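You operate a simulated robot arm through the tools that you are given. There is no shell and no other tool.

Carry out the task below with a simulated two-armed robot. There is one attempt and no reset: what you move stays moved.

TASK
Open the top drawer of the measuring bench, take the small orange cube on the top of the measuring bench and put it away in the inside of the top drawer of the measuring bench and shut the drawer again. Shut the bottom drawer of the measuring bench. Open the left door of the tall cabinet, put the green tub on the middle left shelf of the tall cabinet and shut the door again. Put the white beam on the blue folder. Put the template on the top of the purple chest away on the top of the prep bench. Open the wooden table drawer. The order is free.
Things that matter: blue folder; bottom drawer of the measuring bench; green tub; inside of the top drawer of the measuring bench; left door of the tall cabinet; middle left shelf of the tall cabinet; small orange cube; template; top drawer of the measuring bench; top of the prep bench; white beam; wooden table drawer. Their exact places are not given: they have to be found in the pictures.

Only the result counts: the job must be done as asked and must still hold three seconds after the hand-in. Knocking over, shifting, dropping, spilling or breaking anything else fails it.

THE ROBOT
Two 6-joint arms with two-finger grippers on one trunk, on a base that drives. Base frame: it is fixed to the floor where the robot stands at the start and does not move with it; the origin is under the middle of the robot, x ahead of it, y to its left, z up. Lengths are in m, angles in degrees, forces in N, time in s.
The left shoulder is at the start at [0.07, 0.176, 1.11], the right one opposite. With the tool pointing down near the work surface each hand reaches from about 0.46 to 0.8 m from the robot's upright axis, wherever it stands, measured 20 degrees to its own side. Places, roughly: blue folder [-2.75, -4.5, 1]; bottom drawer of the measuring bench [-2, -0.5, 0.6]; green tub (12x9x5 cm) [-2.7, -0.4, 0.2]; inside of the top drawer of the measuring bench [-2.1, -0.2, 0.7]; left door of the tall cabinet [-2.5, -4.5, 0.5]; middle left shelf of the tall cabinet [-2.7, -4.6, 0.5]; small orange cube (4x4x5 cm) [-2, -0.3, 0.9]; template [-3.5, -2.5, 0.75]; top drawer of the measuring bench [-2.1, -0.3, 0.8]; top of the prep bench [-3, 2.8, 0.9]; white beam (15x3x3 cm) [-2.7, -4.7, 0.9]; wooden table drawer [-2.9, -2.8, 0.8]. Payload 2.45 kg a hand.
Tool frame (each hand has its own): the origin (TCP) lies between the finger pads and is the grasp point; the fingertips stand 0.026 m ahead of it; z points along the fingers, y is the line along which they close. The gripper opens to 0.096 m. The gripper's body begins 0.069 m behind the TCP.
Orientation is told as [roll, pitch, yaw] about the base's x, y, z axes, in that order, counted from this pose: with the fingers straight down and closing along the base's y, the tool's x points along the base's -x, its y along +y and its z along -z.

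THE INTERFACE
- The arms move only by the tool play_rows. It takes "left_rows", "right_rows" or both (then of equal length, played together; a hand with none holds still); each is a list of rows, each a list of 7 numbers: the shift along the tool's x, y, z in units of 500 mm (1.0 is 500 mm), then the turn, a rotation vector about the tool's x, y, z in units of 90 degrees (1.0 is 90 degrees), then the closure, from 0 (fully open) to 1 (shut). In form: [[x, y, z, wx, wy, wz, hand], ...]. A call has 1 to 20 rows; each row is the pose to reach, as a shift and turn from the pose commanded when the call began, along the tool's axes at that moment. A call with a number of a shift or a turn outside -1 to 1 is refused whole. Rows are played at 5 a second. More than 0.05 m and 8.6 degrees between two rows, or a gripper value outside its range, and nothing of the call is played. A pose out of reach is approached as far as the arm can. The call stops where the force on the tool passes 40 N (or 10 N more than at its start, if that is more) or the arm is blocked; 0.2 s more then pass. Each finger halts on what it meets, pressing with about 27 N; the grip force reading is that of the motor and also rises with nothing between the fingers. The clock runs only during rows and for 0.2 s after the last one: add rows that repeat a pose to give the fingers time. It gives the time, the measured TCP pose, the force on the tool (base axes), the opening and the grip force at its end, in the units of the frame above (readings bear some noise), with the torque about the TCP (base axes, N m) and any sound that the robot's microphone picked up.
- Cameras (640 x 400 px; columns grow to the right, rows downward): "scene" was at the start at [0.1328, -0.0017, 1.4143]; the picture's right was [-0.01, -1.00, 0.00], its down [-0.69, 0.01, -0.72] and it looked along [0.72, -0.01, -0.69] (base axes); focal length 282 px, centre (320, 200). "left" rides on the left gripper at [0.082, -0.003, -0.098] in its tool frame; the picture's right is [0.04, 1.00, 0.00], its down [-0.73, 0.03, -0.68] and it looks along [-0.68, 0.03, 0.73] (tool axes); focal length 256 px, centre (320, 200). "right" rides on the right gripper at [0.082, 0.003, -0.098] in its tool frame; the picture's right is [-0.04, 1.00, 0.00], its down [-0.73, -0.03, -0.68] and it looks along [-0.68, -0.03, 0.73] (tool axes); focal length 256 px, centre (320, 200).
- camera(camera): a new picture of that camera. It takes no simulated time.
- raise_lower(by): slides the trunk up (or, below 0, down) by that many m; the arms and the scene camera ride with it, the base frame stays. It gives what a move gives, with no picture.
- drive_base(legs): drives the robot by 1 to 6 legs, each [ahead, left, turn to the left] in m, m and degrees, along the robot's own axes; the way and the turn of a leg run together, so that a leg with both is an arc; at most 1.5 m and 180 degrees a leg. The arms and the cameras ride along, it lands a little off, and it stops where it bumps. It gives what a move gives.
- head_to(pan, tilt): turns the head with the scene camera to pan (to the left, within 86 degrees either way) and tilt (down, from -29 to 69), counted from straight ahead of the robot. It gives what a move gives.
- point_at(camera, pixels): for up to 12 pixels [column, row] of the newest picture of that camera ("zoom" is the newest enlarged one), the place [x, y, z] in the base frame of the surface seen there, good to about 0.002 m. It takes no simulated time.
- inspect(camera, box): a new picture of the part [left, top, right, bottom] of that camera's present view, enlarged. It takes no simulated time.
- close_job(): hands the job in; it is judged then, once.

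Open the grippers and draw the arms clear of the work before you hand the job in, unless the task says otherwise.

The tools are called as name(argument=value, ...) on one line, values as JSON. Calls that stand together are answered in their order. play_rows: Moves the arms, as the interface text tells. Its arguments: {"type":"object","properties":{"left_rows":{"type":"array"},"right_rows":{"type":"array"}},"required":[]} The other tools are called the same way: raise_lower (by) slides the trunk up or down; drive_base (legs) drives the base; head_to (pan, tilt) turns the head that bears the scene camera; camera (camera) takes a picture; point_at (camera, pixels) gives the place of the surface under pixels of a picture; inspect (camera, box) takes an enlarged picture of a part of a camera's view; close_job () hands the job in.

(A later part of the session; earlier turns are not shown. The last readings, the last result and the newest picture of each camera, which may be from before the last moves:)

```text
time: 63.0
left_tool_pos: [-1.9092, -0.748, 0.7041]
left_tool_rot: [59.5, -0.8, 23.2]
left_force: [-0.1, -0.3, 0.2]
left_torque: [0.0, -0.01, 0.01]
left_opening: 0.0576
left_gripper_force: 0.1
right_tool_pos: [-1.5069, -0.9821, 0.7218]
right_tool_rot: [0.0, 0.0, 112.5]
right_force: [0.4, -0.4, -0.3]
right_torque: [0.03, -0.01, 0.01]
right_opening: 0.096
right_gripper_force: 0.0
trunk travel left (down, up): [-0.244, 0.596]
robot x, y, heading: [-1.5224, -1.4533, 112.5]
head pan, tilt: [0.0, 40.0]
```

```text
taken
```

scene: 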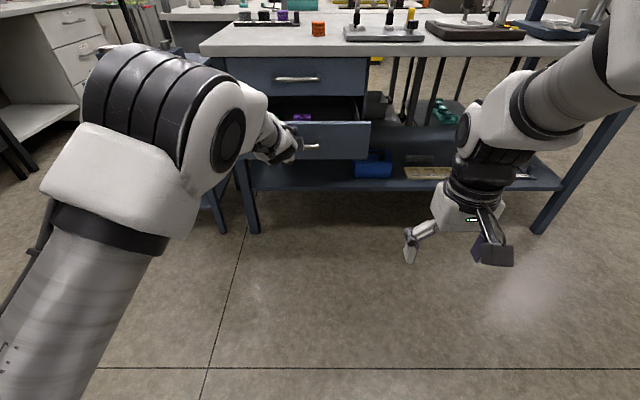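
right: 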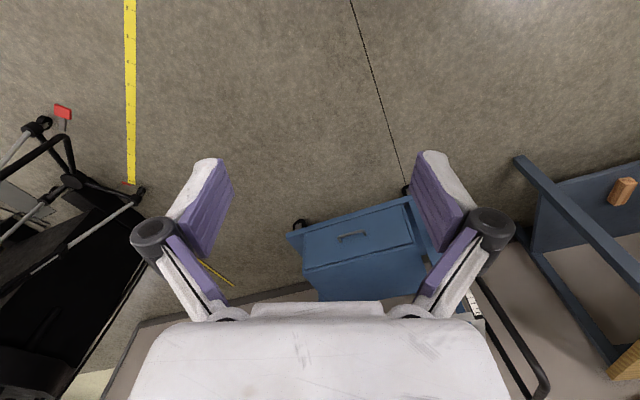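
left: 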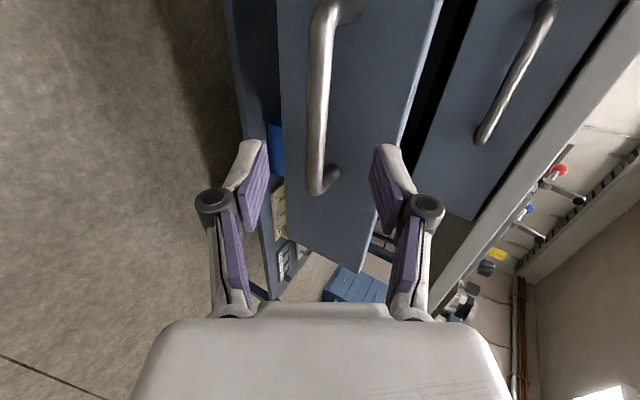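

The pre-grasp pose is reached with the bar centred between the fingers. I advance 77 mm along the tool and close on the bar.

play_rows(left_rows=[[0, 0, 0.05, 0, 0, 0, 0.5], [0, 0, 0.1, 0, 0, 0, 0.55], [0, 0, 0.154, 0, 0, 0, 0.55], [0, 0, 0.154, 0, 0, 0, 0.7], [0, 0, 0.154, 0, 0, 0, 0.85], [0, 0, 0.154, 0, 0, 0, 1.0], [0, 0, 0.154, 0, 0, 0, 1.0]])

camera(camera="left")

```text
time: 64.6
left_tool_pos: [-1.925, -0.6829, 0.6637]
left_tool_rot: [59.4, 0.1, 22.5]
left_force: [1.8, 0.7, -4.8]
left_torque: [0.07, -0.25, 0.05]
left_opening: 0.0149
left_gripper_force: 41.7
right_tool_pos: [-1.5053, -0.9823, 0.721]
right_tool_rot: [0.0, 0.1, 112.5]
right_force: [-0.4, 0.0, 0.0]
right_torque: [-0.01, -0.01, -0.05]
right_opening: 0.0959
right_gripper_force: 0.1
trunk travel left (down, up): [-0.244, 0.596]
robot x, y, heading: [-1.5231, -1.4488, 112.7]
head pan, tilt: [0.0, 40.0]
```

```text
taken
```

left: 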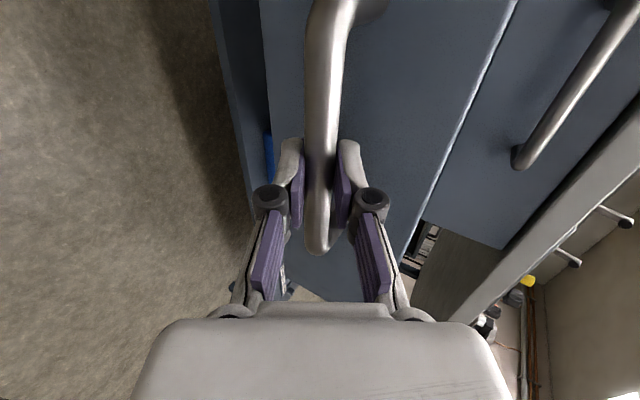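

The bar is gripped (opening 15 mm). I push the drawer in with the arm along the horizontal, 0.1 m first.

play_rows(left_rows=[[0, 0.02, 0.0346, 0, 0, 0, 1.0], [0, 0.04, 0.0693, 0, 0, 0, 1.0], [0, 0.06, 0.104, 0, 0, 0, 1.0], [0, 0.08, 0.1386, 0, 0, 0, 1.0], [0, 0.1, 0.1732, 0, 0, 0, 1.0], [0, 0.1, 0.1732, 0, 0, 0, 1.0]])

```text
time: 66.0
left_tool_pos: [-1.9463, -0.6318, 0.6646]
left_tool_rot: [59.7, 0.1, 22.6]
left_force: [-1.2, 1.0, 7.3]
left_torque: [0.17, -0.3, -0.14]
left_opening: 0.0154
left_gripper_force: 41.4
left hand out of reach, approached as far as the arm can: row 3, 4, 5, 6
right_tool_pos: [-1.5058, -0.9837, 0.7215]
right_tool_rot: [0.0, -0.1, 112.6]
right_force: [0.8, -0.2, 1.0]
right_torque: [0.02, 0.03, 0.0]
right_opening: 0.0961
right_gripper_force: 0.1
trunk travel left (down, up): [-0.244, 0.596]
robot x, y, heading: [-1.5246, -1.4457, 112.7]
head pan, tilt: [0.0, 40.0]
```

The arm reaches its limit at f≈0.92 after 55 mm. I drive the base ahead 0.1 m while holding the handle.

drive_base(legs=[[0.1, 0, 0]])

camera(camera="scene")

```text
time: 67.2
left_tool_pos: [-1.9842, -0.5403, 0.6636]
left_tool_rot: [59.8, 0.0, 22.4]
left_force: [-3.9, -0.6, 9.9]
left_torque: [0.11, 0.0, 0.28]
left_opening: 0.0151
left_gripper_force: 41.7
right_tool_pos: [-1.5443, -0.8934, 0.7219]
right_tool_rot: [0.0, -0.1, 112.4]
right_force: [-0.2, -0.2, 0.5]
right_torque: [-0.03, 0.01, -0.01]
right_opening: 0.0961
right_gripper_force: 0.1
trunk travel left (down, up): [-0.244, 0.596]
robot x, y, heading: [-1.5617, -1.3561, 112.6]
head pan, tilt: [0.0, 40.0]
```

```text
taken
```

scene: 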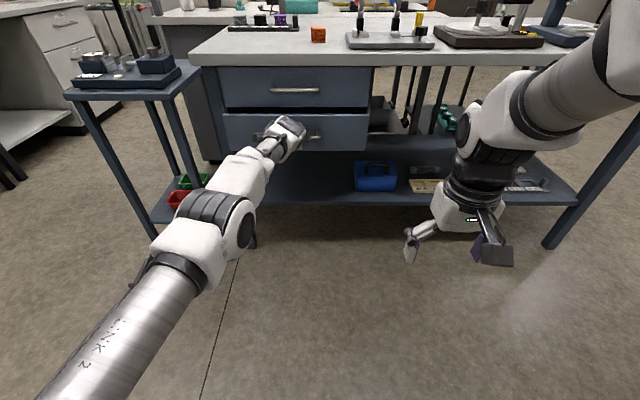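

About 54 mm remain to flush. I drive another 0.05 m and then finish with the arm.

drive_base(legs=[[0.05, 0, 0]])

inspect(camera="scene", box=[200, 50, 400, 175])

```text
time: 68.1
left_tool_pos: [-2.0033, -0.4921, 0.6642]
left_tool_rot: [59.8, -0.1, 22.4]
left_force: [-5.4, 2.2, 4.3]
left_torque: [0.11, -0.07, 0.23]
left_opening: 0.0148
left_gripper_force: 40.8
right_tool_pos: [-1.5638, -0.8448, 0.7212]
right_tool_rot: [-0.1, 0.0, 112.5]
right_force: [0.1, 0.4, 0.0]
right_torque: [-0.01, 0.06, 0.01]
right_opening: 0.096
right_gripper_force: 0.0
trunk travel left (down, up): [-0.244, 0.596]
robot x, y, heading: [-1.5798, -1.3109, 112.4]
head pan, tilt: [0.0, 40.0]
```

```text
3.20 times, centred on (300, 112) of scene
```

zoom: 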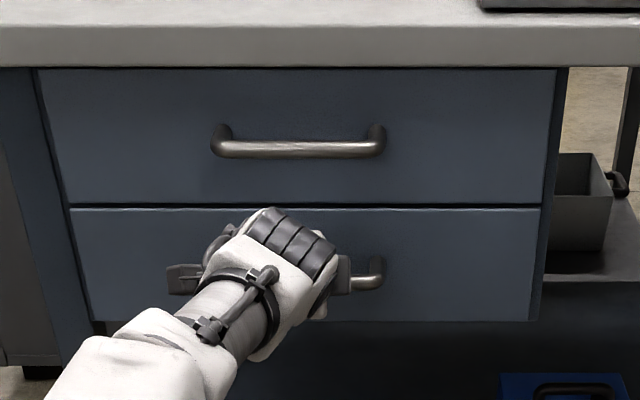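

The drawers look flush. I compare the planes of the two faces.

point_at(camera="zoom", pixels=[[450, 180], [450, 240], [130, 180], [130, 240], [500, 180], [500, 240]])

```text
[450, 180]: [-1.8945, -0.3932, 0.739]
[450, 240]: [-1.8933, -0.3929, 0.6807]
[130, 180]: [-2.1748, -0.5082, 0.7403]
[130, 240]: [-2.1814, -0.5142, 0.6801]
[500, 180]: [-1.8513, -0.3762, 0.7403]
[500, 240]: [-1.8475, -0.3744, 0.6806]
```

They differ by at most ~3 mm. I nudge the base 1 cm ahead for a firm close and read the force.

drive_base(legs=[[0.012, 0, 0]])

inspect(camera="scene", box=[200, 50, 400, 175])

point_at(camera="zoom", pixels=[[450, 180], [450, 240], [130, 180], [130, 240], [500, 180], [500, 240], [100, 185], [100, 235]])

```text
time: 68.8
left_tool_pos: [-2.0046, -0.4901, 0.6642]
left_tool_rot: [59.6, -0.1, 22.7]
left_force: [3.8, -12.3, 5.5]
left_torque: [-0.06, -0.09, 0.1]
left_opening: 0.015
left_gripper_force: 41.0
right_tool_pos: [-1.5656, -0.8412, 0.7226]
right_tool_rot: [0.0, -0.1, 112.4]
right_force: [-0.4, -0.8, -0.1]
right_torque: [0.0, 0.02, -0.01]
right_opening: 0.0959
right_gripper_force: 0.2
trunk travel left (down, up): [-0.244, 0.596]
robot x, y, heading: [-1.582, -1.3101, 112.7]
head pan, tilt: [0.0, 40.0]
stopped in leg 1: the force on the tool passed its limit at 43 N (the readings are from after the stop); the commanded pose is now the measured one
```

```text
3.20 times, centred on (300, 112) of scene
```

zoom: 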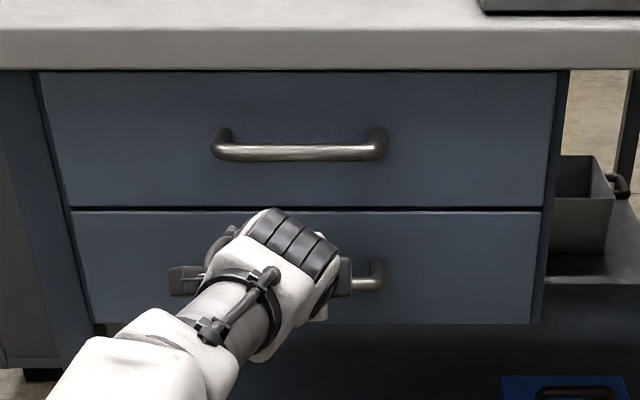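

```text
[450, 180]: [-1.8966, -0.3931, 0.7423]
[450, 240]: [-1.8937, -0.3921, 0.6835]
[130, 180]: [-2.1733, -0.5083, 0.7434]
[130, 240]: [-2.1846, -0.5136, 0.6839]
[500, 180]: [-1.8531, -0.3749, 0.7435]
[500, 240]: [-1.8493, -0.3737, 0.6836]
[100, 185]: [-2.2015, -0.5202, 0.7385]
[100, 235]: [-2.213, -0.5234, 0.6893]
```

The 43 N stop shows the bottom drawer is against its stop, so it is shut. I open the fingers and back off along the tool, then return the left hand to the neutral downward pose.

play_rows(left_rows=[[0, 0, 0, 0, 0, 0, 0.8], [0, 0, 0, 0, 0, 0, 0.5], [0, 0, 0, 0, 0, 0, 0.5], [0, 0, -0.05, 0, 0, 0, 0.5], [0, 0, -0.1, 0, 0, 0, 0.4], [0, 0, -0.15, 0, 0, 0, 0.3], [0, 0, -0.18, 0, 0, 0, 0.2], [0, 0, -0.18, 0, 0, 0, 0.2]])

play_rows(left_rows=[[0.019, -0.0207, -0.0359, 0.0371, 0.0371, -0.0642, 0], [0.038, -0.0414, -0.0717, 0.0742, 0.0742, -0.1285, 0], [0.057, -0.0621, -0.1076, 0.1113, 0.1113, -0.1927, 0], [0.076, -0.0829, -0.1434, 0.1483, 0.1483, -0.2569, 0], [0.095, -0.1036, -0.1793, 0.1854, 0.1854, -0.3211, 0], [0.114, -0.1243, -0.2151, 0.2225, 0.2225, -0.3854, 0], [0.133, -0.145, -0.251, 0.2596, 0.2596, -0.4496, 0], [0.152, -0.1657, -0.2869, 0.2967, 0.2967, -0.5138, 0], [0.171, -0.1864, -0.3227, 0.3338, 0.3338, -0.5781, 0], [0.19, -0.2071, -0.3586, 0.3709, 0.3709, -0.6423, 0], [0.209, -0.2279, -0.3944, 0.408, 0.408, -0.7065, 0], [0.228, -0.2486, -0.4303, 0.445, 0.445, -0.7707, 0], [0.247, -0.2693, -0.4661, 0.4821, 0.4821, -0.835, 0], [0.266, -0.29, -0.502, 0.5192, 0.5192, -0.8992, 0], [0.266, -0.29, -0.502, 0.5192, 0.5192, -0.8992, 0]])

camera(camera="scene")

```text
time: 70.7
left_tool_pos: [-1.9758, -0.5618, 0.7078]
left_tool_rot: [59.3, 0.0, 22.6]
left_force: [0.2, 0.0, 0.0]
left_torque: [-0.02, -0.04, 0.01]
left_opening: 0.0768
left_gripper_force: 0.1
right_tool_pos: [-1.5651, -0.8393, 0.7205]
right_tool_rot: [-0.1, 0.1, 112.5]
right_force: [0.6, 0.5, 0.1]
right_torque: [0.02, 0.04, -0.02]
right_opening: 0.0957
right_gripper_force: 0.0
trunk travel left (down, up): [-0.244, 0.596]
robot x, y, heading: [-1.5875, -1.3041, 112.6]
head pan, tilt: [0.0, 40.0]
```

```text
time: 73.8
left_tool_pos: [-1.9857, -0.8797, 0.709]
left_tool_rot: [-0.1, 0.7, 112.7]
left_force: [0.0, 0.7, -0.6]
left_torque: [0.0, 0.02, 0.02]
left_opening: 0.096
left_gripper_force: 0.0
right_tool_pos: [-1.565, -0.8412, 0.7207]
right_tool_rot: [0.1, 0.0, 112.4]
right_force: [0.2, 0.2, 0.5]
right_torque: [-0.02, -0.03, 0.0]
right_opening: 0.096
right_gripper_force: 0.0
trunk travel left (down, up): [-0.244, 0.596]
robot x, y, heading: [-1.5819, -1.3026, 112.6]
head pan, tilt: [0.0, 40.0]
```

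```text
taken
```

scene: 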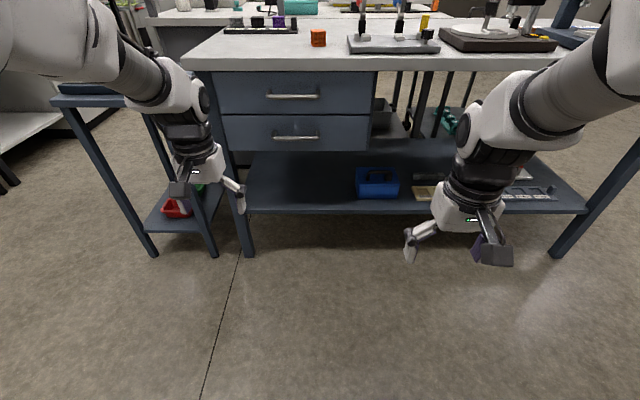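

Both drawers are shut. I raise the trunk so the hands clear the bench top and drive ahead 0.36 m toward the cube.

raise_lower(by=0.42)

drive_base(legs=[[0.36, 0, 0]])

head_to(pan=0, tilt=50)

camera(camera="scene")

camera(camera="right")

```text
refused: 0.42 is not a number from -0.4 to 0.4
```

```text
time: 76.2
left_tool_pos: [-2.1246, -0.5508, 0.7092]
left_tool_rot: [0.0, 0.7, 112.8]
left_force: [0.2, 0.5, 0.5]
left_torque: [-0.04, 0.01, -0.05]
left_opening: 0.0959
left_gripper_force: 0.2
right_tool_pos: [-1.7029, -0.5114, 0.7206]
right_tool_rot: [0.1, 0.1, 112.6]
right_force: [-0.1, -0.2, 0.3]
right_torque: [-0.04, -0.01, 0.01]
right_opening: 0.0957
right_gripper_force: 0.0
trunk travel left (down, up): [-0.244, 0.596]
robot x, y, heading: [-1.7185, -0.9744, 112.5]
head pan, tilt: [0.0, 40.0]
```

```text
time: 76.9
left_tool_pos: [-2.124, -0.5508, 0.709]
left_tool_rot: [0.0, 0.8, 112.9]
left_force: [0.0, 0.6, 0.9]
left_torque: [0.01, -0.03, 0.0]
left_opening: 0.0959
left_gripper_force: 0.1
right_tool_pos: [-1.7023, -0.5108, 0.722]
right_tool_rot: [-0.1, 0.0, 112.6]
right_force: [0.8, -0.1, -0.2]
right_torque: [-0.01, 0.02, 0.0]
right_opening: 0.096
right_gripper_force: 0.1
trunk travel left (down, up): [-0.244, 0.596]
robot x, y, heading: [-1.7224, -0.9766, 112.7]
head pan, tilt: [0.0, 50.0]
```

```text
taken
```

scene: 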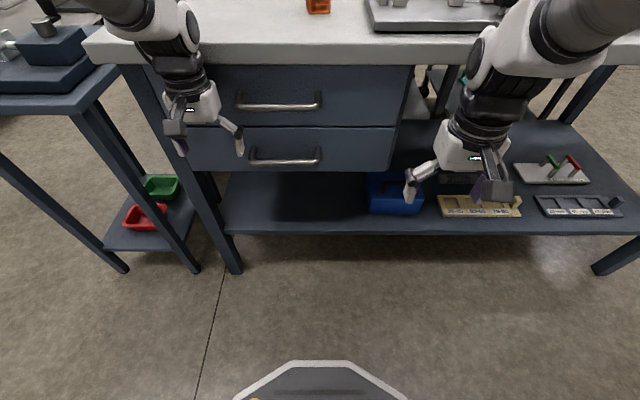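

```text
taken
```

right: 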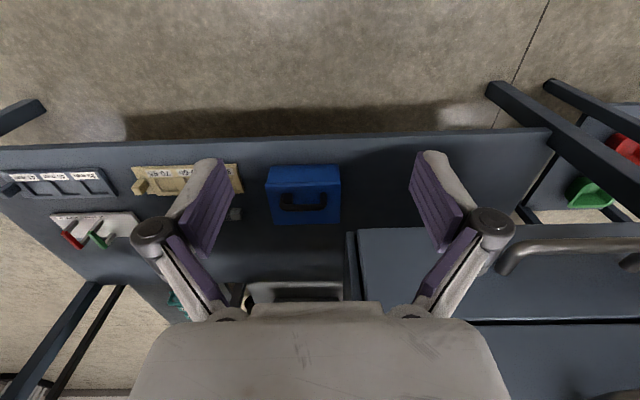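

The trunk raise was refused (limit 0.4), so the hands are still low right at the bench edge. I back off 0.25 m first, then raise.

drive_base(legs=[[-0.25, 0, 0]])

raise_lower(by=0.39)

```text
time: 78.7
left_tool_pos: [-2.0282, -0.781, 0.7103]
left_tool_rot: [0.0, 0.5, 112.7]
left_force: [-0.2, -0.1, 1.1]
left_torque: [0.03, 0.01, 0.01]
left_opening: 0.0957
left_gripper_force: 0.1
right_tool_pos: [-1.6064, -0.7429, 0.7222]
right_tool_rot: [0.0, 0.0, 112.6]
right_force: [0.8, 0.2, -0.1]
right_torque: [0.01, 0.01, 0.02]
right_opening: 0.0962
right_gripper_force: 0.0
trunk travel left (down, up): [-0.244, 0.596]
robot x, y, heading: [-1.6232, -1.2047, 112.6]
head pan, tilt: [0.0, 50.0]
```

```text
time: 82.4
left_tool_pos: [-2.0266, -0.7805, 1.1011]
left_tool_rot: [0.1, 0.8, 112.7]
left_force: [0.7, -0.7, -0.2]
left_torque: [-0.03, -0.02, -0.04]
left_opening: 0.0958
left_gripper_force: 0.0
right_tool_pos: [-1.6055, -0.7416, 1.1113]
right_tool_rot: [0.0, 0.0, 112.5]
right_force: [0.7, -0.6, 1.0]
right_torque: [-0.02, -0.03, 0.0]
right_opening: 0.0959
right_gripper_force: 0.0
trunk travel left (down, up): [-0.634, 0.206]
robot x, y, heading: [-1.6245, -1.2058, 112.5]
head pan, tilt: [0.0, 50.0]
```

Hands are now at z≈1.10, above everything nearby on the bench. I drive forward 0.24 m and look at the cube.

drive_base(legs=[[0.24, 0, 0]])

camera(camera="scene")

camera(camera="right")

```text
time: 84.2
left_tool_pos: [-2.1208, -0.5595, 1.1]
left_tool_rot: [0.0, 0.6, 112.9]
left_force: [0.2, 0.4, 0.3]
left_torque: [-0.02, -0.03, -0.01]
left_opening: 0.0959
left_gripper_force: 0.0
right_tool_pos: [-1.6993, -0.5191, 1.1105]
right_tool_rot: [0.0, 0.0, 112.6]
right_force: [0.4, -0.2, 0.9]
right_torque: [0.02, -0.02, -0.03]
right_opening: 0.0957
right_gripper_force: 0.1
trunk travel left (down, up): [-0.634, 0.206]
robot x, y, heading: [-1.7169, -0.9853, 112.8]
head pan, tilt: [0.0, 50.0]
```

```text
taken
```

scene: 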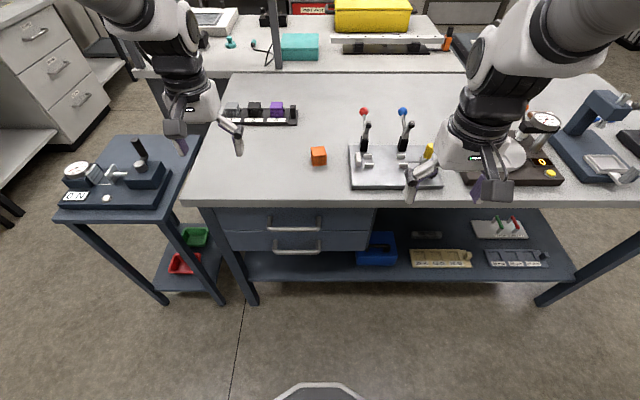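

```text
taken
```

right: 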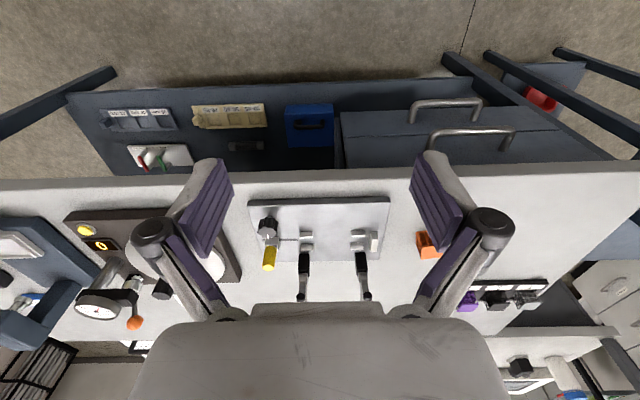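

The cube is at (319,155) in the scene picture. I zoom to get its faces and orientation.

inspect(camera="scene", box=[280, 130, 360, 180])

```text
8.00 times, centred on (320, 155) of scene
```

zoom: 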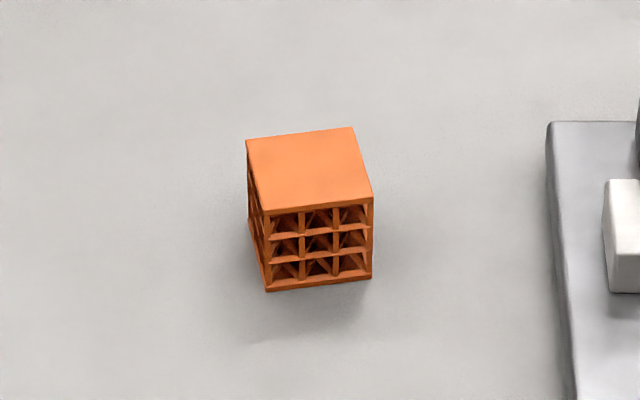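

point_at(camera="zoom", pixels=[[251, 144], [348, 131], [368, 193], [270, 205], [310, 168], [330, 320], [450, 250], [560, 140], [630, 190]])

```text
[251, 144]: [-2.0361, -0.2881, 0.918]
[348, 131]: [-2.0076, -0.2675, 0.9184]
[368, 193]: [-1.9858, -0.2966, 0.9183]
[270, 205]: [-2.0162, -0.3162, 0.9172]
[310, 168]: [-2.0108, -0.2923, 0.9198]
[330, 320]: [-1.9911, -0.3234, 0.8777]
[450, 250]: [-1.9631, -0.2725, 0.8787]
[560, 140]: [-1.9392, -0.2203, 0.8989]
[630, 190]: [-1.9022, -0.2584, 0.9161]
```

The cube (4 cm, yaw≈35°) is centred at (-2.011,-0.292), top z 0.918. I check the lever heights before swinging the right hand over.

point_at(camera="scene", pixels=[[364, 112], [402, 112], [366, 130], [430, 150], [540, 118]])

```text
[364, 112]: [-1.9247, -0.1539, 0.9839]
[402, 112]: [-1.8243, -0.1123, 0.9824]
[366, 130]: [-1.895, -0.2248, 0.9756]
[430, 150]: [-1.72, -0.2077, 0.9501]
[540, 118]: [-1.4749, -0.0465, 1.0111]
```

The levers top out at about z 0.99, so the right hand at 1.11 passes clear. I move it over the cube and turn 12° to align with the faces.

play_rows(right_rows=[[-0.0659, 0.0401, 0, 0, 0, -0.0133, 0], [-0.1318, 0.0802, 0, 0, 0, -0.0266, 0], [-0.1977, 0.1203, 0, 0, 0, -0.04, 0], [-0.2636, 0.1604, 0, 0, 0, -0.0533, 0], [-0.3295, 0.2005, 0, 0, 0, -0.0667, 0], [-0.3954, 0.2406, 0, 0, 0, -0.08, 0], [-0.4613, 0.2807, 0, 0, 0, -0.0933, 0], [-0.5272, 0.3208, 0, 0, 0, -0.1067, 0], [-0.5931, 0.3609, 0, 0, 0, -0.12, 0], [-0.659, 0.401, 0, 0, 0, -0.1333, 0], [-0.659, 0.401, 0, 0, 0, -0.1333, 0]])

camera(camera="right")

camera(camera="scene")

```text
time: 86.6
left_tool_pos: [-2.1204, -0.558, 1.0978]
left_tool_rot: [-0.1, 0.8, 112.8]
left_force: [0.6, 1.0, -0.4]
left_torque: [-0.01, -0.02, -0.01]
left_opening: 0.096
left_gripper_force: 0.0
right_tool_pos: [-1.9628, -0.3239, 1.1024]
right_tool_rot: [0.0, 0.1, 124.6]
right_force: [0.3, -0.3, -0.5]
right_torque: [-0.01, -0.02, 0.01]
right_opening: 0.096
right_gripper_force: 0.0
right hand out of reach, approached as far as the arm can: row 9, 10, 11
trunk travel left (down, up): [-0.634, 0.206]
robot x, y, heading: [-1.7193, -0.9847, 112.8]
head pan, tilt: [0.0, 50.0]
```

```text
taken
```

right: 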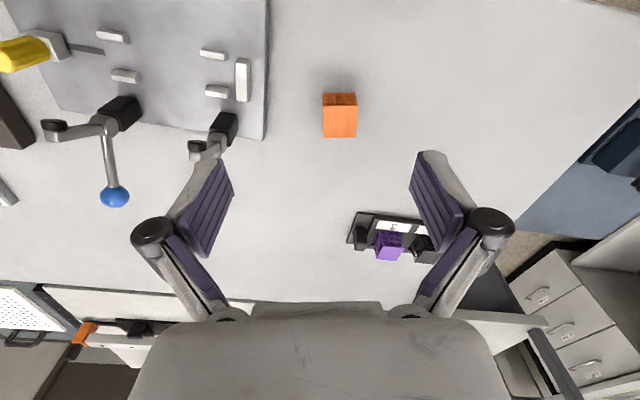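

```text
taken
```

scene: 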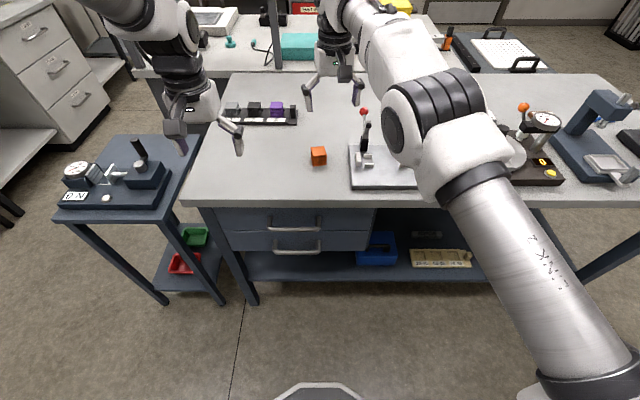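

The hand stops short at height, so I drive 6 cm closer.

drive_base(legs=[[0.06, 0, 0]])

```text
time: 87.6
left_tool_pos: [-2.143, -0.5079, 1.101]
left_tool_rot: [0.0, 0.5, 112.9]
left_force: [-0.5, -1.2, 0.2]
left_torque: [0.02, -0.02, -0.02]
left_opening: 0.0959
left_gripper_force: 0.2
right_tool_pos: [-1.9852, -0.2722, 1.1053]
right_tool_rot: [0.0, -0.1, 124.7]
right_force: [-0.3, -0.8, -0.5]
right_torque: [0.02, -0.02, -0.01]
right_opening: 0.0958
right_gripper_force: 0.1
trunk travel left (down, up): [-0.634, 0.206]
robot x, y, heading: [-1.7413, -0.9295, 112.8]
head pan, tilt: [0.0, 50.0]
```

I correct 32 mm sideways to come over the cube and read where the hand ends.

play_rows(right_rows=[[0.001, 0.03, 0, 0, 0, 0, 0], [0.003, 0.065, 0, 0, 0, 0, 0], [0.003, 0.065, 0, 0, 0, 0, 0]])

camera(camera="right")

```text
time: 88.4
left_tool_pos: [-2.1435, -0.504, 1.0995]
left_tool_rot: [0.1, 0.7, 112.8]
left_force: [0.2, -0.8, -0.3]
left_torque: [-0.02, -0.03, -0.01]
left_opening: 0.0957
left_gripper_force: 0.1
right_tool_pos: [-2.0106, -0.2903, 1.1021]
right_tool_rot: [0.1, 0.2, 124.6]
right_force: [-0.8, 0.4, 0.1]
right_torque: [-0.03, 0.04, -0.01]
right_opening: 0.096
right_gripper_force: 0.1
trunk travel left (down, up): [-0.634, 0.206]
robot x, y, heading: [-1.7415, -0.9315, 112.7]
head pan, tilt: [0.0, 50.0]
```

```text
taken
```

right: 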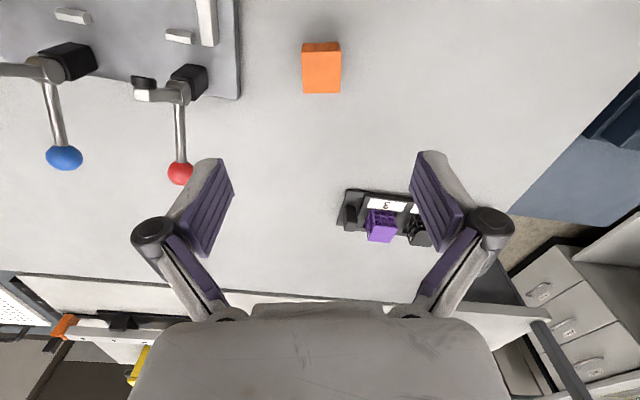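

The cube sits exactly where it should under the hand (321,65). I descend 193 mm to grip height and close.

play_rows(right_rows=[[0, 0, 0.08, 0, 0, 0, 0], [0, 0, 0.16, 0, 0, 0, 0], [0, 0, 0.24, 0, 0, 0, 0], [0, 0, 0.3, 0, 0, 0, 0], [0, 0, 0.35, 0, 0, 0, 0], [0, 0, 0.384, 0, 0, 0, 0], [0, 0, 0.384, 0, 0, 0, 0.2], [0, 0, 0.384, 0, 0, 0, 0.4], [0, 0, 0.384, 0, 0, 0, 0.6], [0, 0, 0.384, 0, 0, 0, 0.8], [0, 0, 0.384, 0, 0, 0, 0.8]])

camera(camera="right")

```text
time: 90.8
left_tool_pos: [-2.145, -0.5047, 1.1002]
left_tool_rot: [-0.1, 0.7, 112.8]
left_force: [0.2, -0.1, -0.5]
left_torque: [0.01, -0.02, -0.01]
left_opening: 0.0958
left_gripper_force: 0.1
right_tool_pos: [-2.0126, -0.2905, 0.9119]
right_tool_rot: [0.0, 0.0, 124.7]
right_force: [-0.2, 0.1, 0.5]
right_torque: [0.01, -0.01, -0.01]
right_opening: 0.0387
right_gripper_force: 26.7
trunk travel left (down, up): [-0.634, 0.206]
robot x, y, heading: [-1.7389, -0.9291, 112.7]
head pan, tilt: [0.0, 50.0]
```

```text
taken
```

right: 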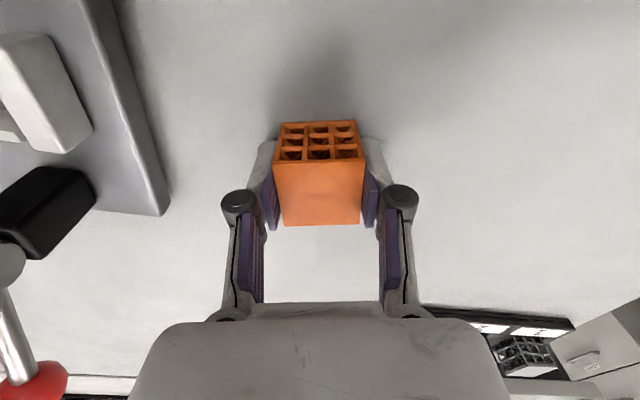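

The cube is held (opening 38.7 mm, 27 N). I lift it straight up and bring the right hand back to its rest place.

play_rows(right_rows=[[0, 0, -0.04, 0, 0, 0, 0.85], [0, 0, -0.12, 0, 0, 0, 0.85], [0, 0, -0.2, 0, 0, 0, 0.85], [0, 0, -0.28, 0, 0, 0, 0.85], [0, 0, -0.36, 0, 0, 0, 0.85], [0.07, -0.037, -0.37, 0, 0, 0.016, 0.85], [0.14, -0.075, -0.37, 0, 0, 0.033, 0.85], [0.21, -0.112, -0.37, 0, 0, 0.05, 0.85], [0.28, -0.15, -0.37, 0, 0, 0.066, 0.85], [0.35, -0.187, -0.37, 0, 0, 0.083, 0.85], [0.42, -0.225, -0.37, 0, 0, 0.1, 0.85], [0.49, -0.262, -0.37, 0, 0, 0.116, 0.85], [0.565, -0.299, -0.37, 0, 0, 0.133, 0.85], [0.565, -0.299, -0.37, 0, 0, 0.133, 0.85]])

camera(camera="right")

camera(camera="scene")

```text
time: 92.8
left_tool_pos: [-2.1427, -0.5067, 1.1011]
left_tool_rot: [0.0, 0.7, 112.8]
left_force: [-0.8, -0.1, -0.1]
left_torque: [0.05, 0.04, -0.02]
left_opening: 0.0959
left_gripper_force: 0.2
right_tool_pos: [-1.8634, -0.3691, 1.0214]
right_tool_rot: [2.3, 8.8, 118.1]
right_force: [0.3, -0.3, -0.8]
right_torque: [0.02, 0.06, 0.01]
right_opening: 0.0389
right_gripper_force: 27.1
trunk travel left (down, up): [-0.634, 0.206]
robot x, y, heading: [-1.7424, -0.9326, 112.6]
head pan, tilt: [0.0, 50.0]
stopped in row 10 (right hand): the arm was blocked; the commanded pose is now the measured one
```

```text
taken
```

right: 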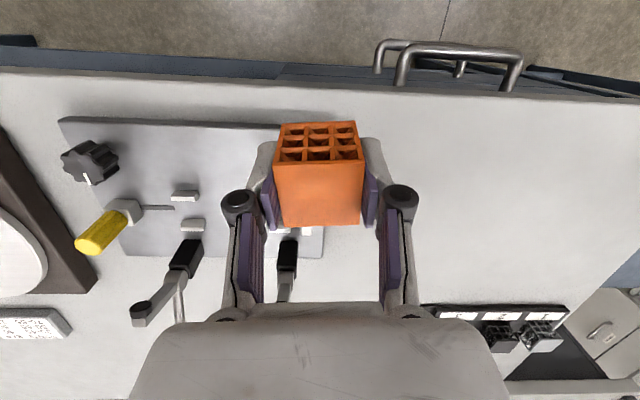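

```text
taken
```

scene: 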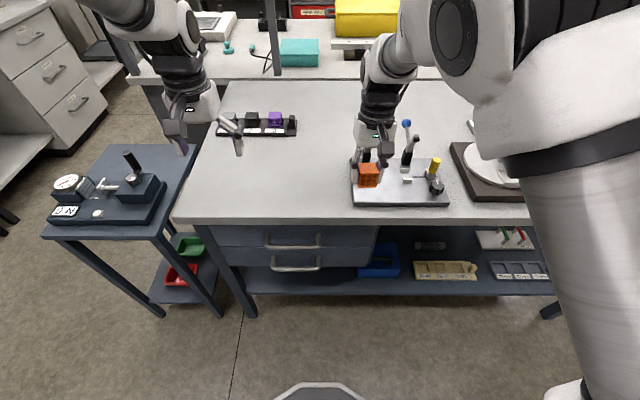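

The move stopped in row 10 with the hand tilted 9° and lower (z 1.02) without contact force, apparently a joint limit. I lift and level the hand again.

play_rows(right_rows=[[0.006, 0, -0.04, 0.006, -0.025, 0, 0.85], [0.012, 0, -0.08, 0.013, -0.05, 0, 0.85], [0.018, 0, -0.12, 0.02, -0.075, 0, 0.85], [0.0245, 0, -0.158, 0.026, -0.098, 0, 0.85], [0.0245, 0, -0.158, 0.026, -0.098, 0, 0.85]])

camera(camera="scene")

```text
time: 94.0
left_tool_pos: [-2.1442, -0.5045, 1.1]
left_tool_rot: [-0.1, 0.7, 112.7]
left_force: [0.2, 0.1, -0.4]
left_torque: [-0.02, -0.02, 0.0]
left_opening: 0.0962
left_gripper_force: 0.1
right_tool_pos: [-1.8588, -0.3647, 1.104]
right_tool_rot: [1.2, 0.0, 117.2]
right_force: [-0.6, -0.2, 0.4]
right_torque: [0.0, -0.01, 0.03]
right_opening: 0.0387
right_gripper_force: 27.2
trunk travel left (down, up): [-0.634, 0.206]
robot x, y, heading: [-1.739, -0.9309, 113.0]
head pan, tilt: [0.0, 50.0]
```

```text
taken
```

scene: 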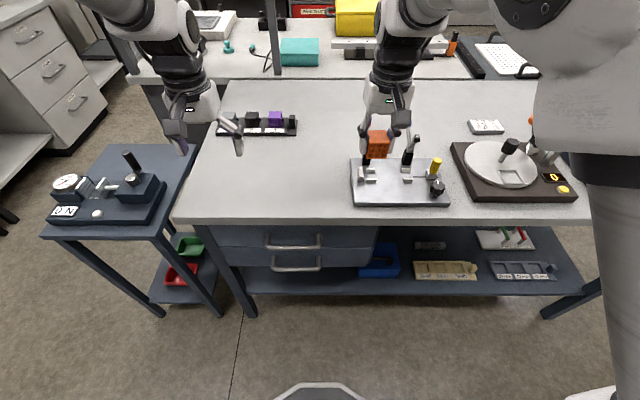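

The cube hand is level again. I drive back 0.35 m so the hands leave the bench and the top handle comes to f≈0.87.

drive_base(legs=[[-0.35, 0, 0]])

```text
time: 96.2
left_tool_pos: [-2.0125, -0.8195, 1.0997]
left_tool_rot: [-0.1, 0.7, 112.8]
left_force: [0.3, -0.1, 0.3]
left_torque: [0.03, -0.01, 0.01]
left_opening: 0.096
left_gripper_force: 0.0
right_tool_pos: [-1.7259, -0.6777, 1.1055]
right_tool_rot: [1.2, -0.2, 117.2]
right_force: [0.2, 0.8, -0.2]
right_torque: [0.0, -0.01, 0.0]
right_opening: 0.0389
right_gripper_force: 27.2
trunk travel left (down, up): [-0.634, 0.206]
robot x, y, heading: [-1.6106, -1.2448, 112.6]
head pan, tilt: [0.0, 50.0]
```

I back off 2 cm more and lower the trunk 0.264 m to suit the top handle (z≈0.789).

drive_base(legs=[[-0.025, 0, 0]])

raise_lower(by=-0.264)

camera(camera="scene")

```text
time: 97.0
left_tool_pos: [-2.0033, -0.839, 1.0968]
left_tool_rot: [0.0, 1.0, 112.8]
left_force: [-0.2, 0.9, -0.7]
left_torque: [-0.07, -0.07, -0.01]
left_opening: 0.096
left_gripper_force: 0.0
right_tool_pos: [-1.7174, -0.6969, 1.1033]
right_tool_rot: [1.5, -0.1, 117.0]
right_force: [0.0, 0.3, -0.7]
right_torque: [-0.03, -0.01, 0.01]
right_opening: 0.0387
right_gripper_force: 27.1
trunk travel left (down, up): [-0.634, 0.206]
robot x, y, heading: [-1.5986, -1.2661, 112.8]
head pan, tilt: [0.0, 50.0]
```

```text
time: 99.7
left_tool_pos: [-2.0034, -0.8415, 0.8348]
left_tool_rot: [0.0, 0.7, 112.8]
left_force: [0.5, -0.5, 0.0]
left_torque: [0.01, -0.03, 0.01]
left_opening: 0.096
left_gripper_force: 0.0
right_tool_pos: [-1.716, -0.7002, 0.8419]
right_tool_rot: [1.5, -0.3, 117.1]
right_force: [0.0, -0.4, -0.3]
right_torque: [0.0, 0.01, -0.04]
right_opening: 0.0388
right_gripper_force: 26.8
trunk travel left (down, up): [-0.37, 0.47]
robot x, y, heading: [-1.6011, -1.2653, 112.7]
head pan, tilt: [0.0, 50.0]
```

```text
taken
```

scene: 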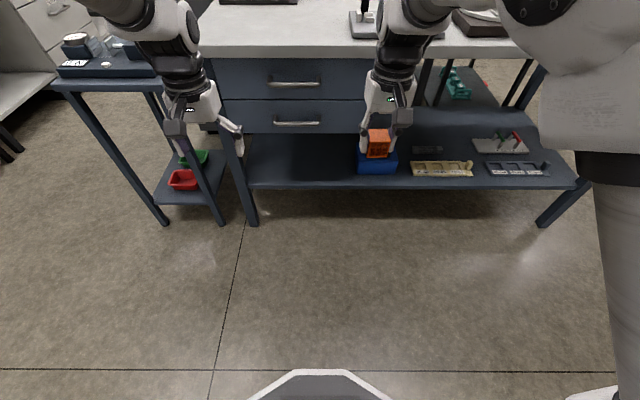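

I measure the top handle from here.

inspect(camera="scene", box=[220, 50, 380, 150])

point_at(camera="zoom", pixels=[[200, 135], [290, 135], [390, 135], [290, 128], [290, 142], [290, 80], [290, 165]])

```text
4.00 times, centred on (300, 100) of scene
```

zoom: 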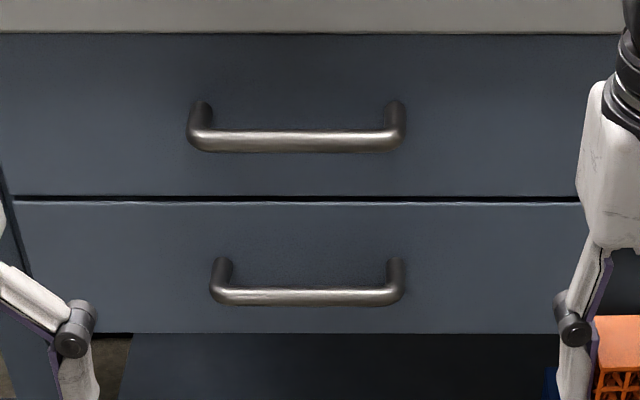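

```text
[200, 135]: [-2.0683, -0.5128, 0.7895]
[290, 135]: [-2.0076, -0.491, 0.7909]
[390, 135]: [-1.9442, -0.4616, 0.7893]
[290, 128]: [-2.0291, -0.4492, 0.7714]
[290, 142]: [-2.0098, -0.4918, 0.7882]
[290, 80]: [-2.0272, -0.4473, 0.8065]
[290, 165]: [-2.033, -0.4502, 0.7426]
```

The bar centre is at f≈0.877, l≈0.076, z≈0.785. I rotate the left hand to the forward pre-grasp pose and shift the cube hand 10 cm to the right out of the way.

play_rows(left_rows=[[-0.0369, -0.0189, 0.0011, -0.0371, -0.0371, 0.0642, 0], [-0.0737, -0.0377, 0.0023, -0.0742, -0.0742, 0.1285, 0], [-0.1106, -0.0566, 0.0034, -0.1113, -0.1113, 0.1927, 0], [-0.1474, -0.0754, 0.0046, -0.1483, -0.1483, 0.2569, 0], [-0.1843, -0.0943, 0.0057, -0.1854, -0.1854, 0.3211, 0], [-0.2211, -0.1131, 0.0069, -0.2225, -0.2225, 0.3854, 0], [-0.258, -0.132, 0.008, -0.2596, -0.2596, 0.4496, 0.1], [-0.2949, -0.1509, 0.0091, -0.2967, -0.2967, 0.5138, 0.2], [-0.3317, -0.1697, 0.0103, -0.3338, -0.3338, 0.5781, 0.3], [-0.3686, -0.1886, 0.0114, -0.3709, -0.3709, 0.6423, 0.4], [-0.4054, -0.2074, 0.0126, -0.408, -0.408, 0.7065, 0.4], [-0.4423, -0.2263, 0.0137, -0.445, -0.445, 0.7707, 0.4], [-0.4791, -0.2451, 0.0149, -0.4821, -0.4821, 0.835, 0.4], [-0.516, -0.264, 0.016, -0.5192, -0.5192, 0.8992, 0.4], [-0.516, -0.264, 0.016, -0.5192, -0.5192, 0.8992, 0.4], [-0.516, -0.264, 0.016, -0.5192, -0.5192, 0.8992, 0.4]], right_rows=[[0, -0.02, 0, 0, 0, 0, 0.85], [0, -0.04, 0, 0, 0, 0, 0.85], [0, -0.06, 0, 0, 0, 0, 0.85], [0, -0.08, 0, 0, 0, 0, 0.85], [0, -0.1, 0, 0, 0, 0, 0.85], [0, -0.12, 0, 0, 0, 0, 0.85], [0, -0.14, 0, 0, 0, 0, 0.85], [0, -0.16, 0, 0, 0, 0, 0.85], [0, -0.18, 0, 0, 0, 0, 0.85], [0, -0.2, 0, 0, 0, 0, 0.85], [0, -0.2, 0, 0, 0, 0, 0.85], [0, -0.2, 0, 0, 0, 0, 0.85], [0, -0.2, 0, 0, 0, 0, 0.85], [0, -0.2, 0, 0, 0, 0, 0.85], [0, -0.2, 0, 0, 0, 0, 0.85], [0, -0.2, 0, 0, 0, 0, 0.85]])

camera(camera="left")

camera(camera="scene")

```text
time: 103.1
left_tool_pos: [-1.9806, -0.5531, 0.8216]
left_tool_rot: [59.3, 0.0, 22.9]
left_force: [0.0, 0.3, 0.3]
left_torque: [-0.02, -0.02, 0.02]
left_opening: 0.0576
left_gripper_force: 0.0
right_tool_pos: [-1.6279, -0.6557, 0.8396]
right_tool_rot: [1.5, -0.3, 116.9]
right_force: [-0.7, -0.8, 0.4]
right_torque: [-0.05, 0.0, 0.01]
right_opening: 0.0389
right_gripper_force: 26.6
trunk travel left (down, up): [-0.37, 0.47]
robot x, y, heading: [-1.5954, -1.2646, 112.6]
head pan, tilt: [0.0, 50.0]
```

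```text
taken
```

left: 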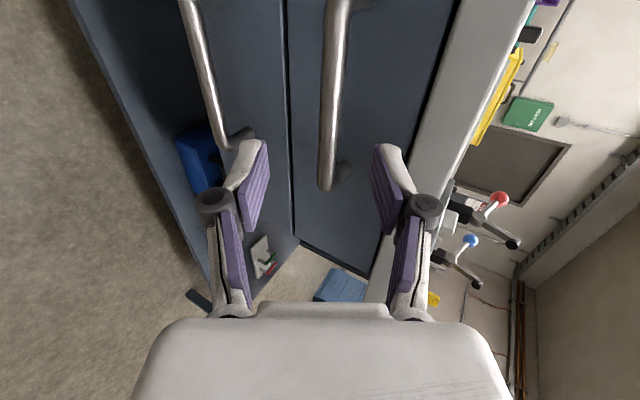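

```text
taken
```

scene: 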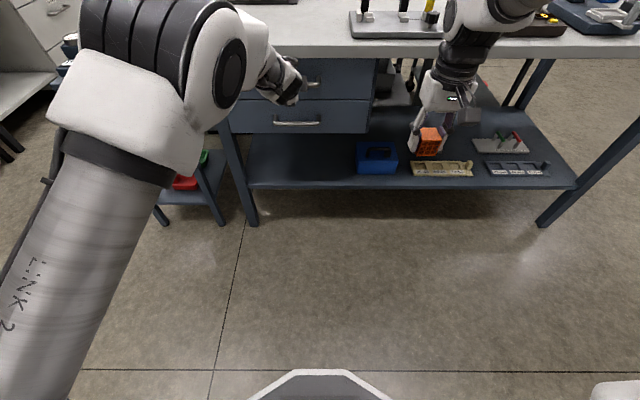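

The bar runs between the fingers. I advance 73 mm, close, and verify the grip.

play_rows(left_rows=[[0, 0.003, 0.05, 0, 0, 0, 0.5], [0, 0.006, 0.1, 0, 0, 0, 0.55], [0, 0.008, 0.146, 0, 0, 0, 0.55], [0, 0.008, 0.146, 0, 0, 0, 0.7], [0, 0.008, 0.146, 0, 0, 0, 0.85], [0, 0.008, 0.146, 0, 0, 0, 1.0], [0, 0.008, 0.146, 0, 0, 0, 1.0]])

camera(camera="left")

```text
time: 104.7
left_tool_pos: [-2.0061, -0.4944, 0.7914]
left_tool_rot: [59.5, 0.0, 22.8]
left_force: [-1.0, 4.0, 10.2]
left_torque: [0.14, -0.06, -0.15]
left_opening: 0.015
left_gripper_force: 40.8
right_tool_pos: [-1.6278, -0.6558, 0.8411]
right_tool_rot: [1.6, -0.3, 117.1]
right_force: [0.5, -0.5, -0.1]
right_torque: [-0.02, -0.03, -0.01]
right_opening: 0.0391
right_gripper_force: 27.2
trunk travel left (down, up): [-0.37, 0.47]
robot x, y, heading: [-1.6008, -1.2661, 112.9]
head pan, tilt: [0.0, 50.0]
```

```text
taken
```

left: 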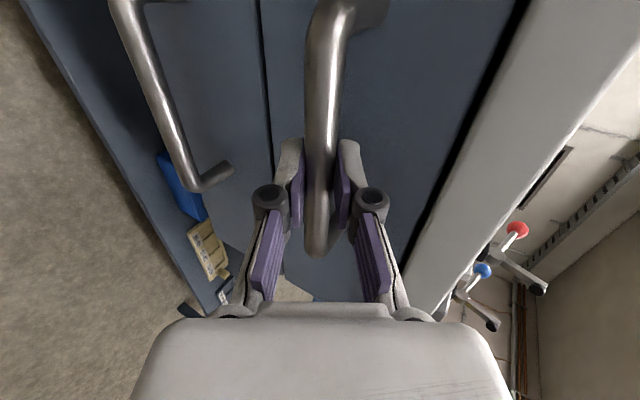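

Grip on the top handle confirmed (15 mm). I pull the drawer by driving straight back 0.22 m.

drive_base(legs=[[-0.22, 0, 0]])

camera(camera="scene")

```text
time: 106.4
left_tool_pos: [-1.9224, -0.6981, 0.7911]
left_tool_rot: [59.4, 0.0, 23.0]
left_force: [9.7, 2.8, 11.4]
left_torque: [0.22, -0.28, -0.43]
left_opening: 0.015
left_gripper_force: 41.2
right_tool_pos: [-1.5429, -0.8584, 0.8415]
right_tool_rot: [1.5, -0.4, 117.1]
right_force: [-1.0, -0.6, -0.1]
right_torque: [-0.01, 0.01, 0.01]
right_opening: 0.0388
right_gripper_force: 27.2
trunk travel left (down, up): [-0.37, 0.47]
robot x, y, heading: [-1.5114, -1.4656, 113.0]
head pan, tilt: [0.0, 50.0]
```

```text
taken
```

scene: 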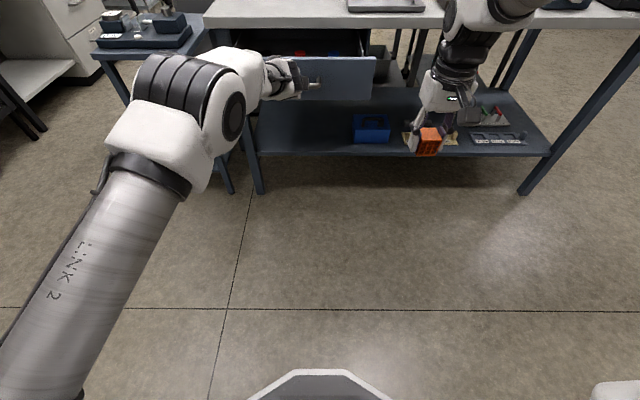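

The drawer is open about 0.22 m. I release the handle, back off and return the left hand to the downward neutral pose.

play_rows(left_rows=[[0, 0, 0, 0, 0, 0, 0.8], [0, 0, 0, 0, 0, 0, 0.5], [0, 0, 0, 0, 0, 0, 0.5], [0, 0, -0.05, 0, 0, 0, 0.5], [0, 0, -0.1, 0, 0, 0, 0.4], [0, 0, -0.15, 0, 0, 0, 0.3], [0, 0, -0.18, 0, 0, 0, 0.2], [0, 0, -0.18, 0, 0, 0, 0.2]])

play_rows(left_rows=[[0.019, -0.0207, -0.0359, 0.0371, 0.0371, -0.0642, 0], [0.038, -0.0414, -0.0717, 0.0742, 0.0742, -0.1285, 0], [0.057, -0.0621, -0.1076, 0.1113, 0.1113, -0.1927, 0], [0.076, -0.0829, -0.1434, 0.1483, 0.1483, -0.2569, 0], [0.095, -0.1036, -0.1793, 0.1854, 0.1854, -0.3211, 0], [0.114, -0.1243, -0.2151, 0.2225, 0.2225, -0.3854, 0], [0.133, -0.145, -0.251, 0.2596, 0.2596, -0.4496, 0], [0.152, -0.1657, -0.2869, 0.2967, 0.2967, -0.5138, 0], [0.171, -0.1864, -0.3227, 0.3338, 0.3338, -0.5781, 0], [0.19, -0.2071, -0.3586, 0.3709, 0.3709, -0.6423, 0], [0.209, -0.2279, -0.3944, 0.408, 0.408, -0.7065, 0], [0.228, -0.2486, -0.4303, 0.445, 0.445, -0.7707, 0], [0.247, -0.2693, -0.4661, 0.4821, 0.4821, -0.835, 0], [0.266, -0.29, -0.502, 0.5192, 0.5192, -0.8992, 0], [0.266, -0.29, -0.502, 0.5192, 0.5192, -0.8992, 0]])

camera(camera="scene")

```text
time: 108.2
left_tool_pos: [-1.9012, -0.7698, 0.8298]
left_tool_rot: [58.6, -0.7, 23.7]
left_force: [-0.4, 0.1, -0.2]
left_torque: [0.02, -0.01, 0.04]
left_opening: 0.0767
left_gripper_force: 0.1
right_tool_pos: [-1.5437, -0.8571, 0.8404]
right_tool_rot: [1.5, -0.3, 117.3]
right_force: [-1.0, 0.0, -0.2]
right_torque: [0.02, -0.04, -0.02]
right_opening: 0.0388
right_gripper_force: 26.9
trunk travel left (down, up): [-0.37, 0.47]
robot x, y, heading: [-1.5149, -1.4705, 113.1]
head pan, tilt: [0.0, 50.0]
```

```text
time: 109.2
left_tool_pos: [-1.9176, -0.8677, 0.7425]
left_tool_rot: [35.7, -8.0, 49.1]
left_force: [-0.5, 0.5, 0.2]
left_torque: [-0.01, 0.05, -0.01]
left_opening: 0.0962
left_gripper_force: 0.0
left hand out of reach, approached as far as the arm can: row 3, 4
right_tool_pos: [-1.5434, -0.8566, 0.8401]
right_tool_rot: [1.6, -0.4, 117.1]
right_force: [0.3, 0.4, -1.5]
right_torque: [-0.02, -0.01, 0.0]
right_opening: 0.0389
right_gripper_force: 26.9
trunk travel left (down, up): [-0.37, 0.47]
robot x, y, heading: [-1.5143, -1.4678, 112.9]
head pan, tilt: [0.0, 50.0]
stopped in row 4 (left hand): the arm was blocked; the commanded pose is now the measured one
```

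```text
taken
```

scene: 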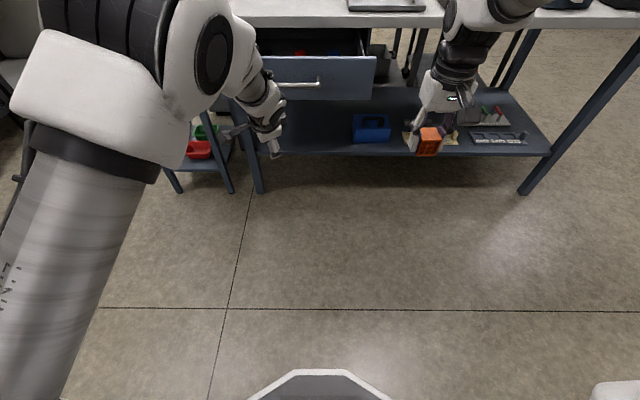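

The retraction stopped midway (arm limit). I rotate the hand the rest of the way down while keeping it out at f≈0.65.

play_rows(left_rows=[[0.0183, 0.0058, -0.014, 0.0305, 0.0296, -0.0656, 0], [0.0366, 0.0116, -0.028, 0.0609, 0.0591, -0.1313, 0], [0.0549, 0.0174, -0.042, 0.0914, 0.0887, -0.1969, 0], [0.0732, 0.0232, -0.056, 0.1218, 0.1183, -0.2625, 0], [0.0915, 0.029, -0.07, 0.1523, 0.1479, -0.3282, 0], [0.1098, 0.0348, -0.084, 0.1828, 0.1774, -0.3938, 0], [0.1281, 0.0406, -0.098, 0.2132, 0.207, -0.4594, 0], [0.1464, 0.0464, -0.112, 0.2437, 0.2366, -0.525, 0], [0.1647, 0.0522, -0.126, 0.2741, 0.2661, -0.5907, 0], [0.183, 0.058, -0.14, 0.3046, 0.2957, -0.6563, 0], [0.183, 0.058, -0.14, 0.3046, 0.2957, -0.6563, 0]])

camera(camera="scene")

```text
time: 111.6
left_tool_pos: [-1.9683, -0.9558, 0.8037]
left_tool_rot: [0.3, -0.2, 112.8]
left_force: [0.4, -1.3, 0.1]
left_torque: [0.02, 0.02, 0.0]
left_opening: 0.0962
left_gripper_force: 0.1
right_tool_pos: [-1.5435, -0.8578, 0.8407]
right_tool_rot: [1.4, -0.3, 117.3]
right_force: [-0.5, 0.6, -0.5]
right_torque: [-0.01, 0.0, 0.03]
right_opening: 0.0388
right_gripper_force: 26.9
trunk travel left (down, up): [-0.37, 0.47]
robot x, y, heading: [-1.5175, -1.4718, 113.0]
head pan, tilt: [0.0, 50.0]
```

```text
taken
```

scene: 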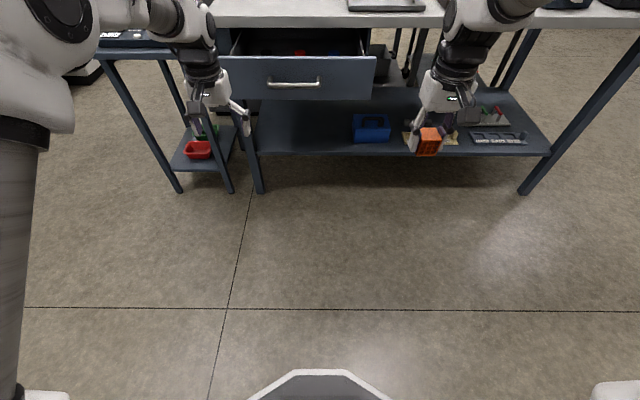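

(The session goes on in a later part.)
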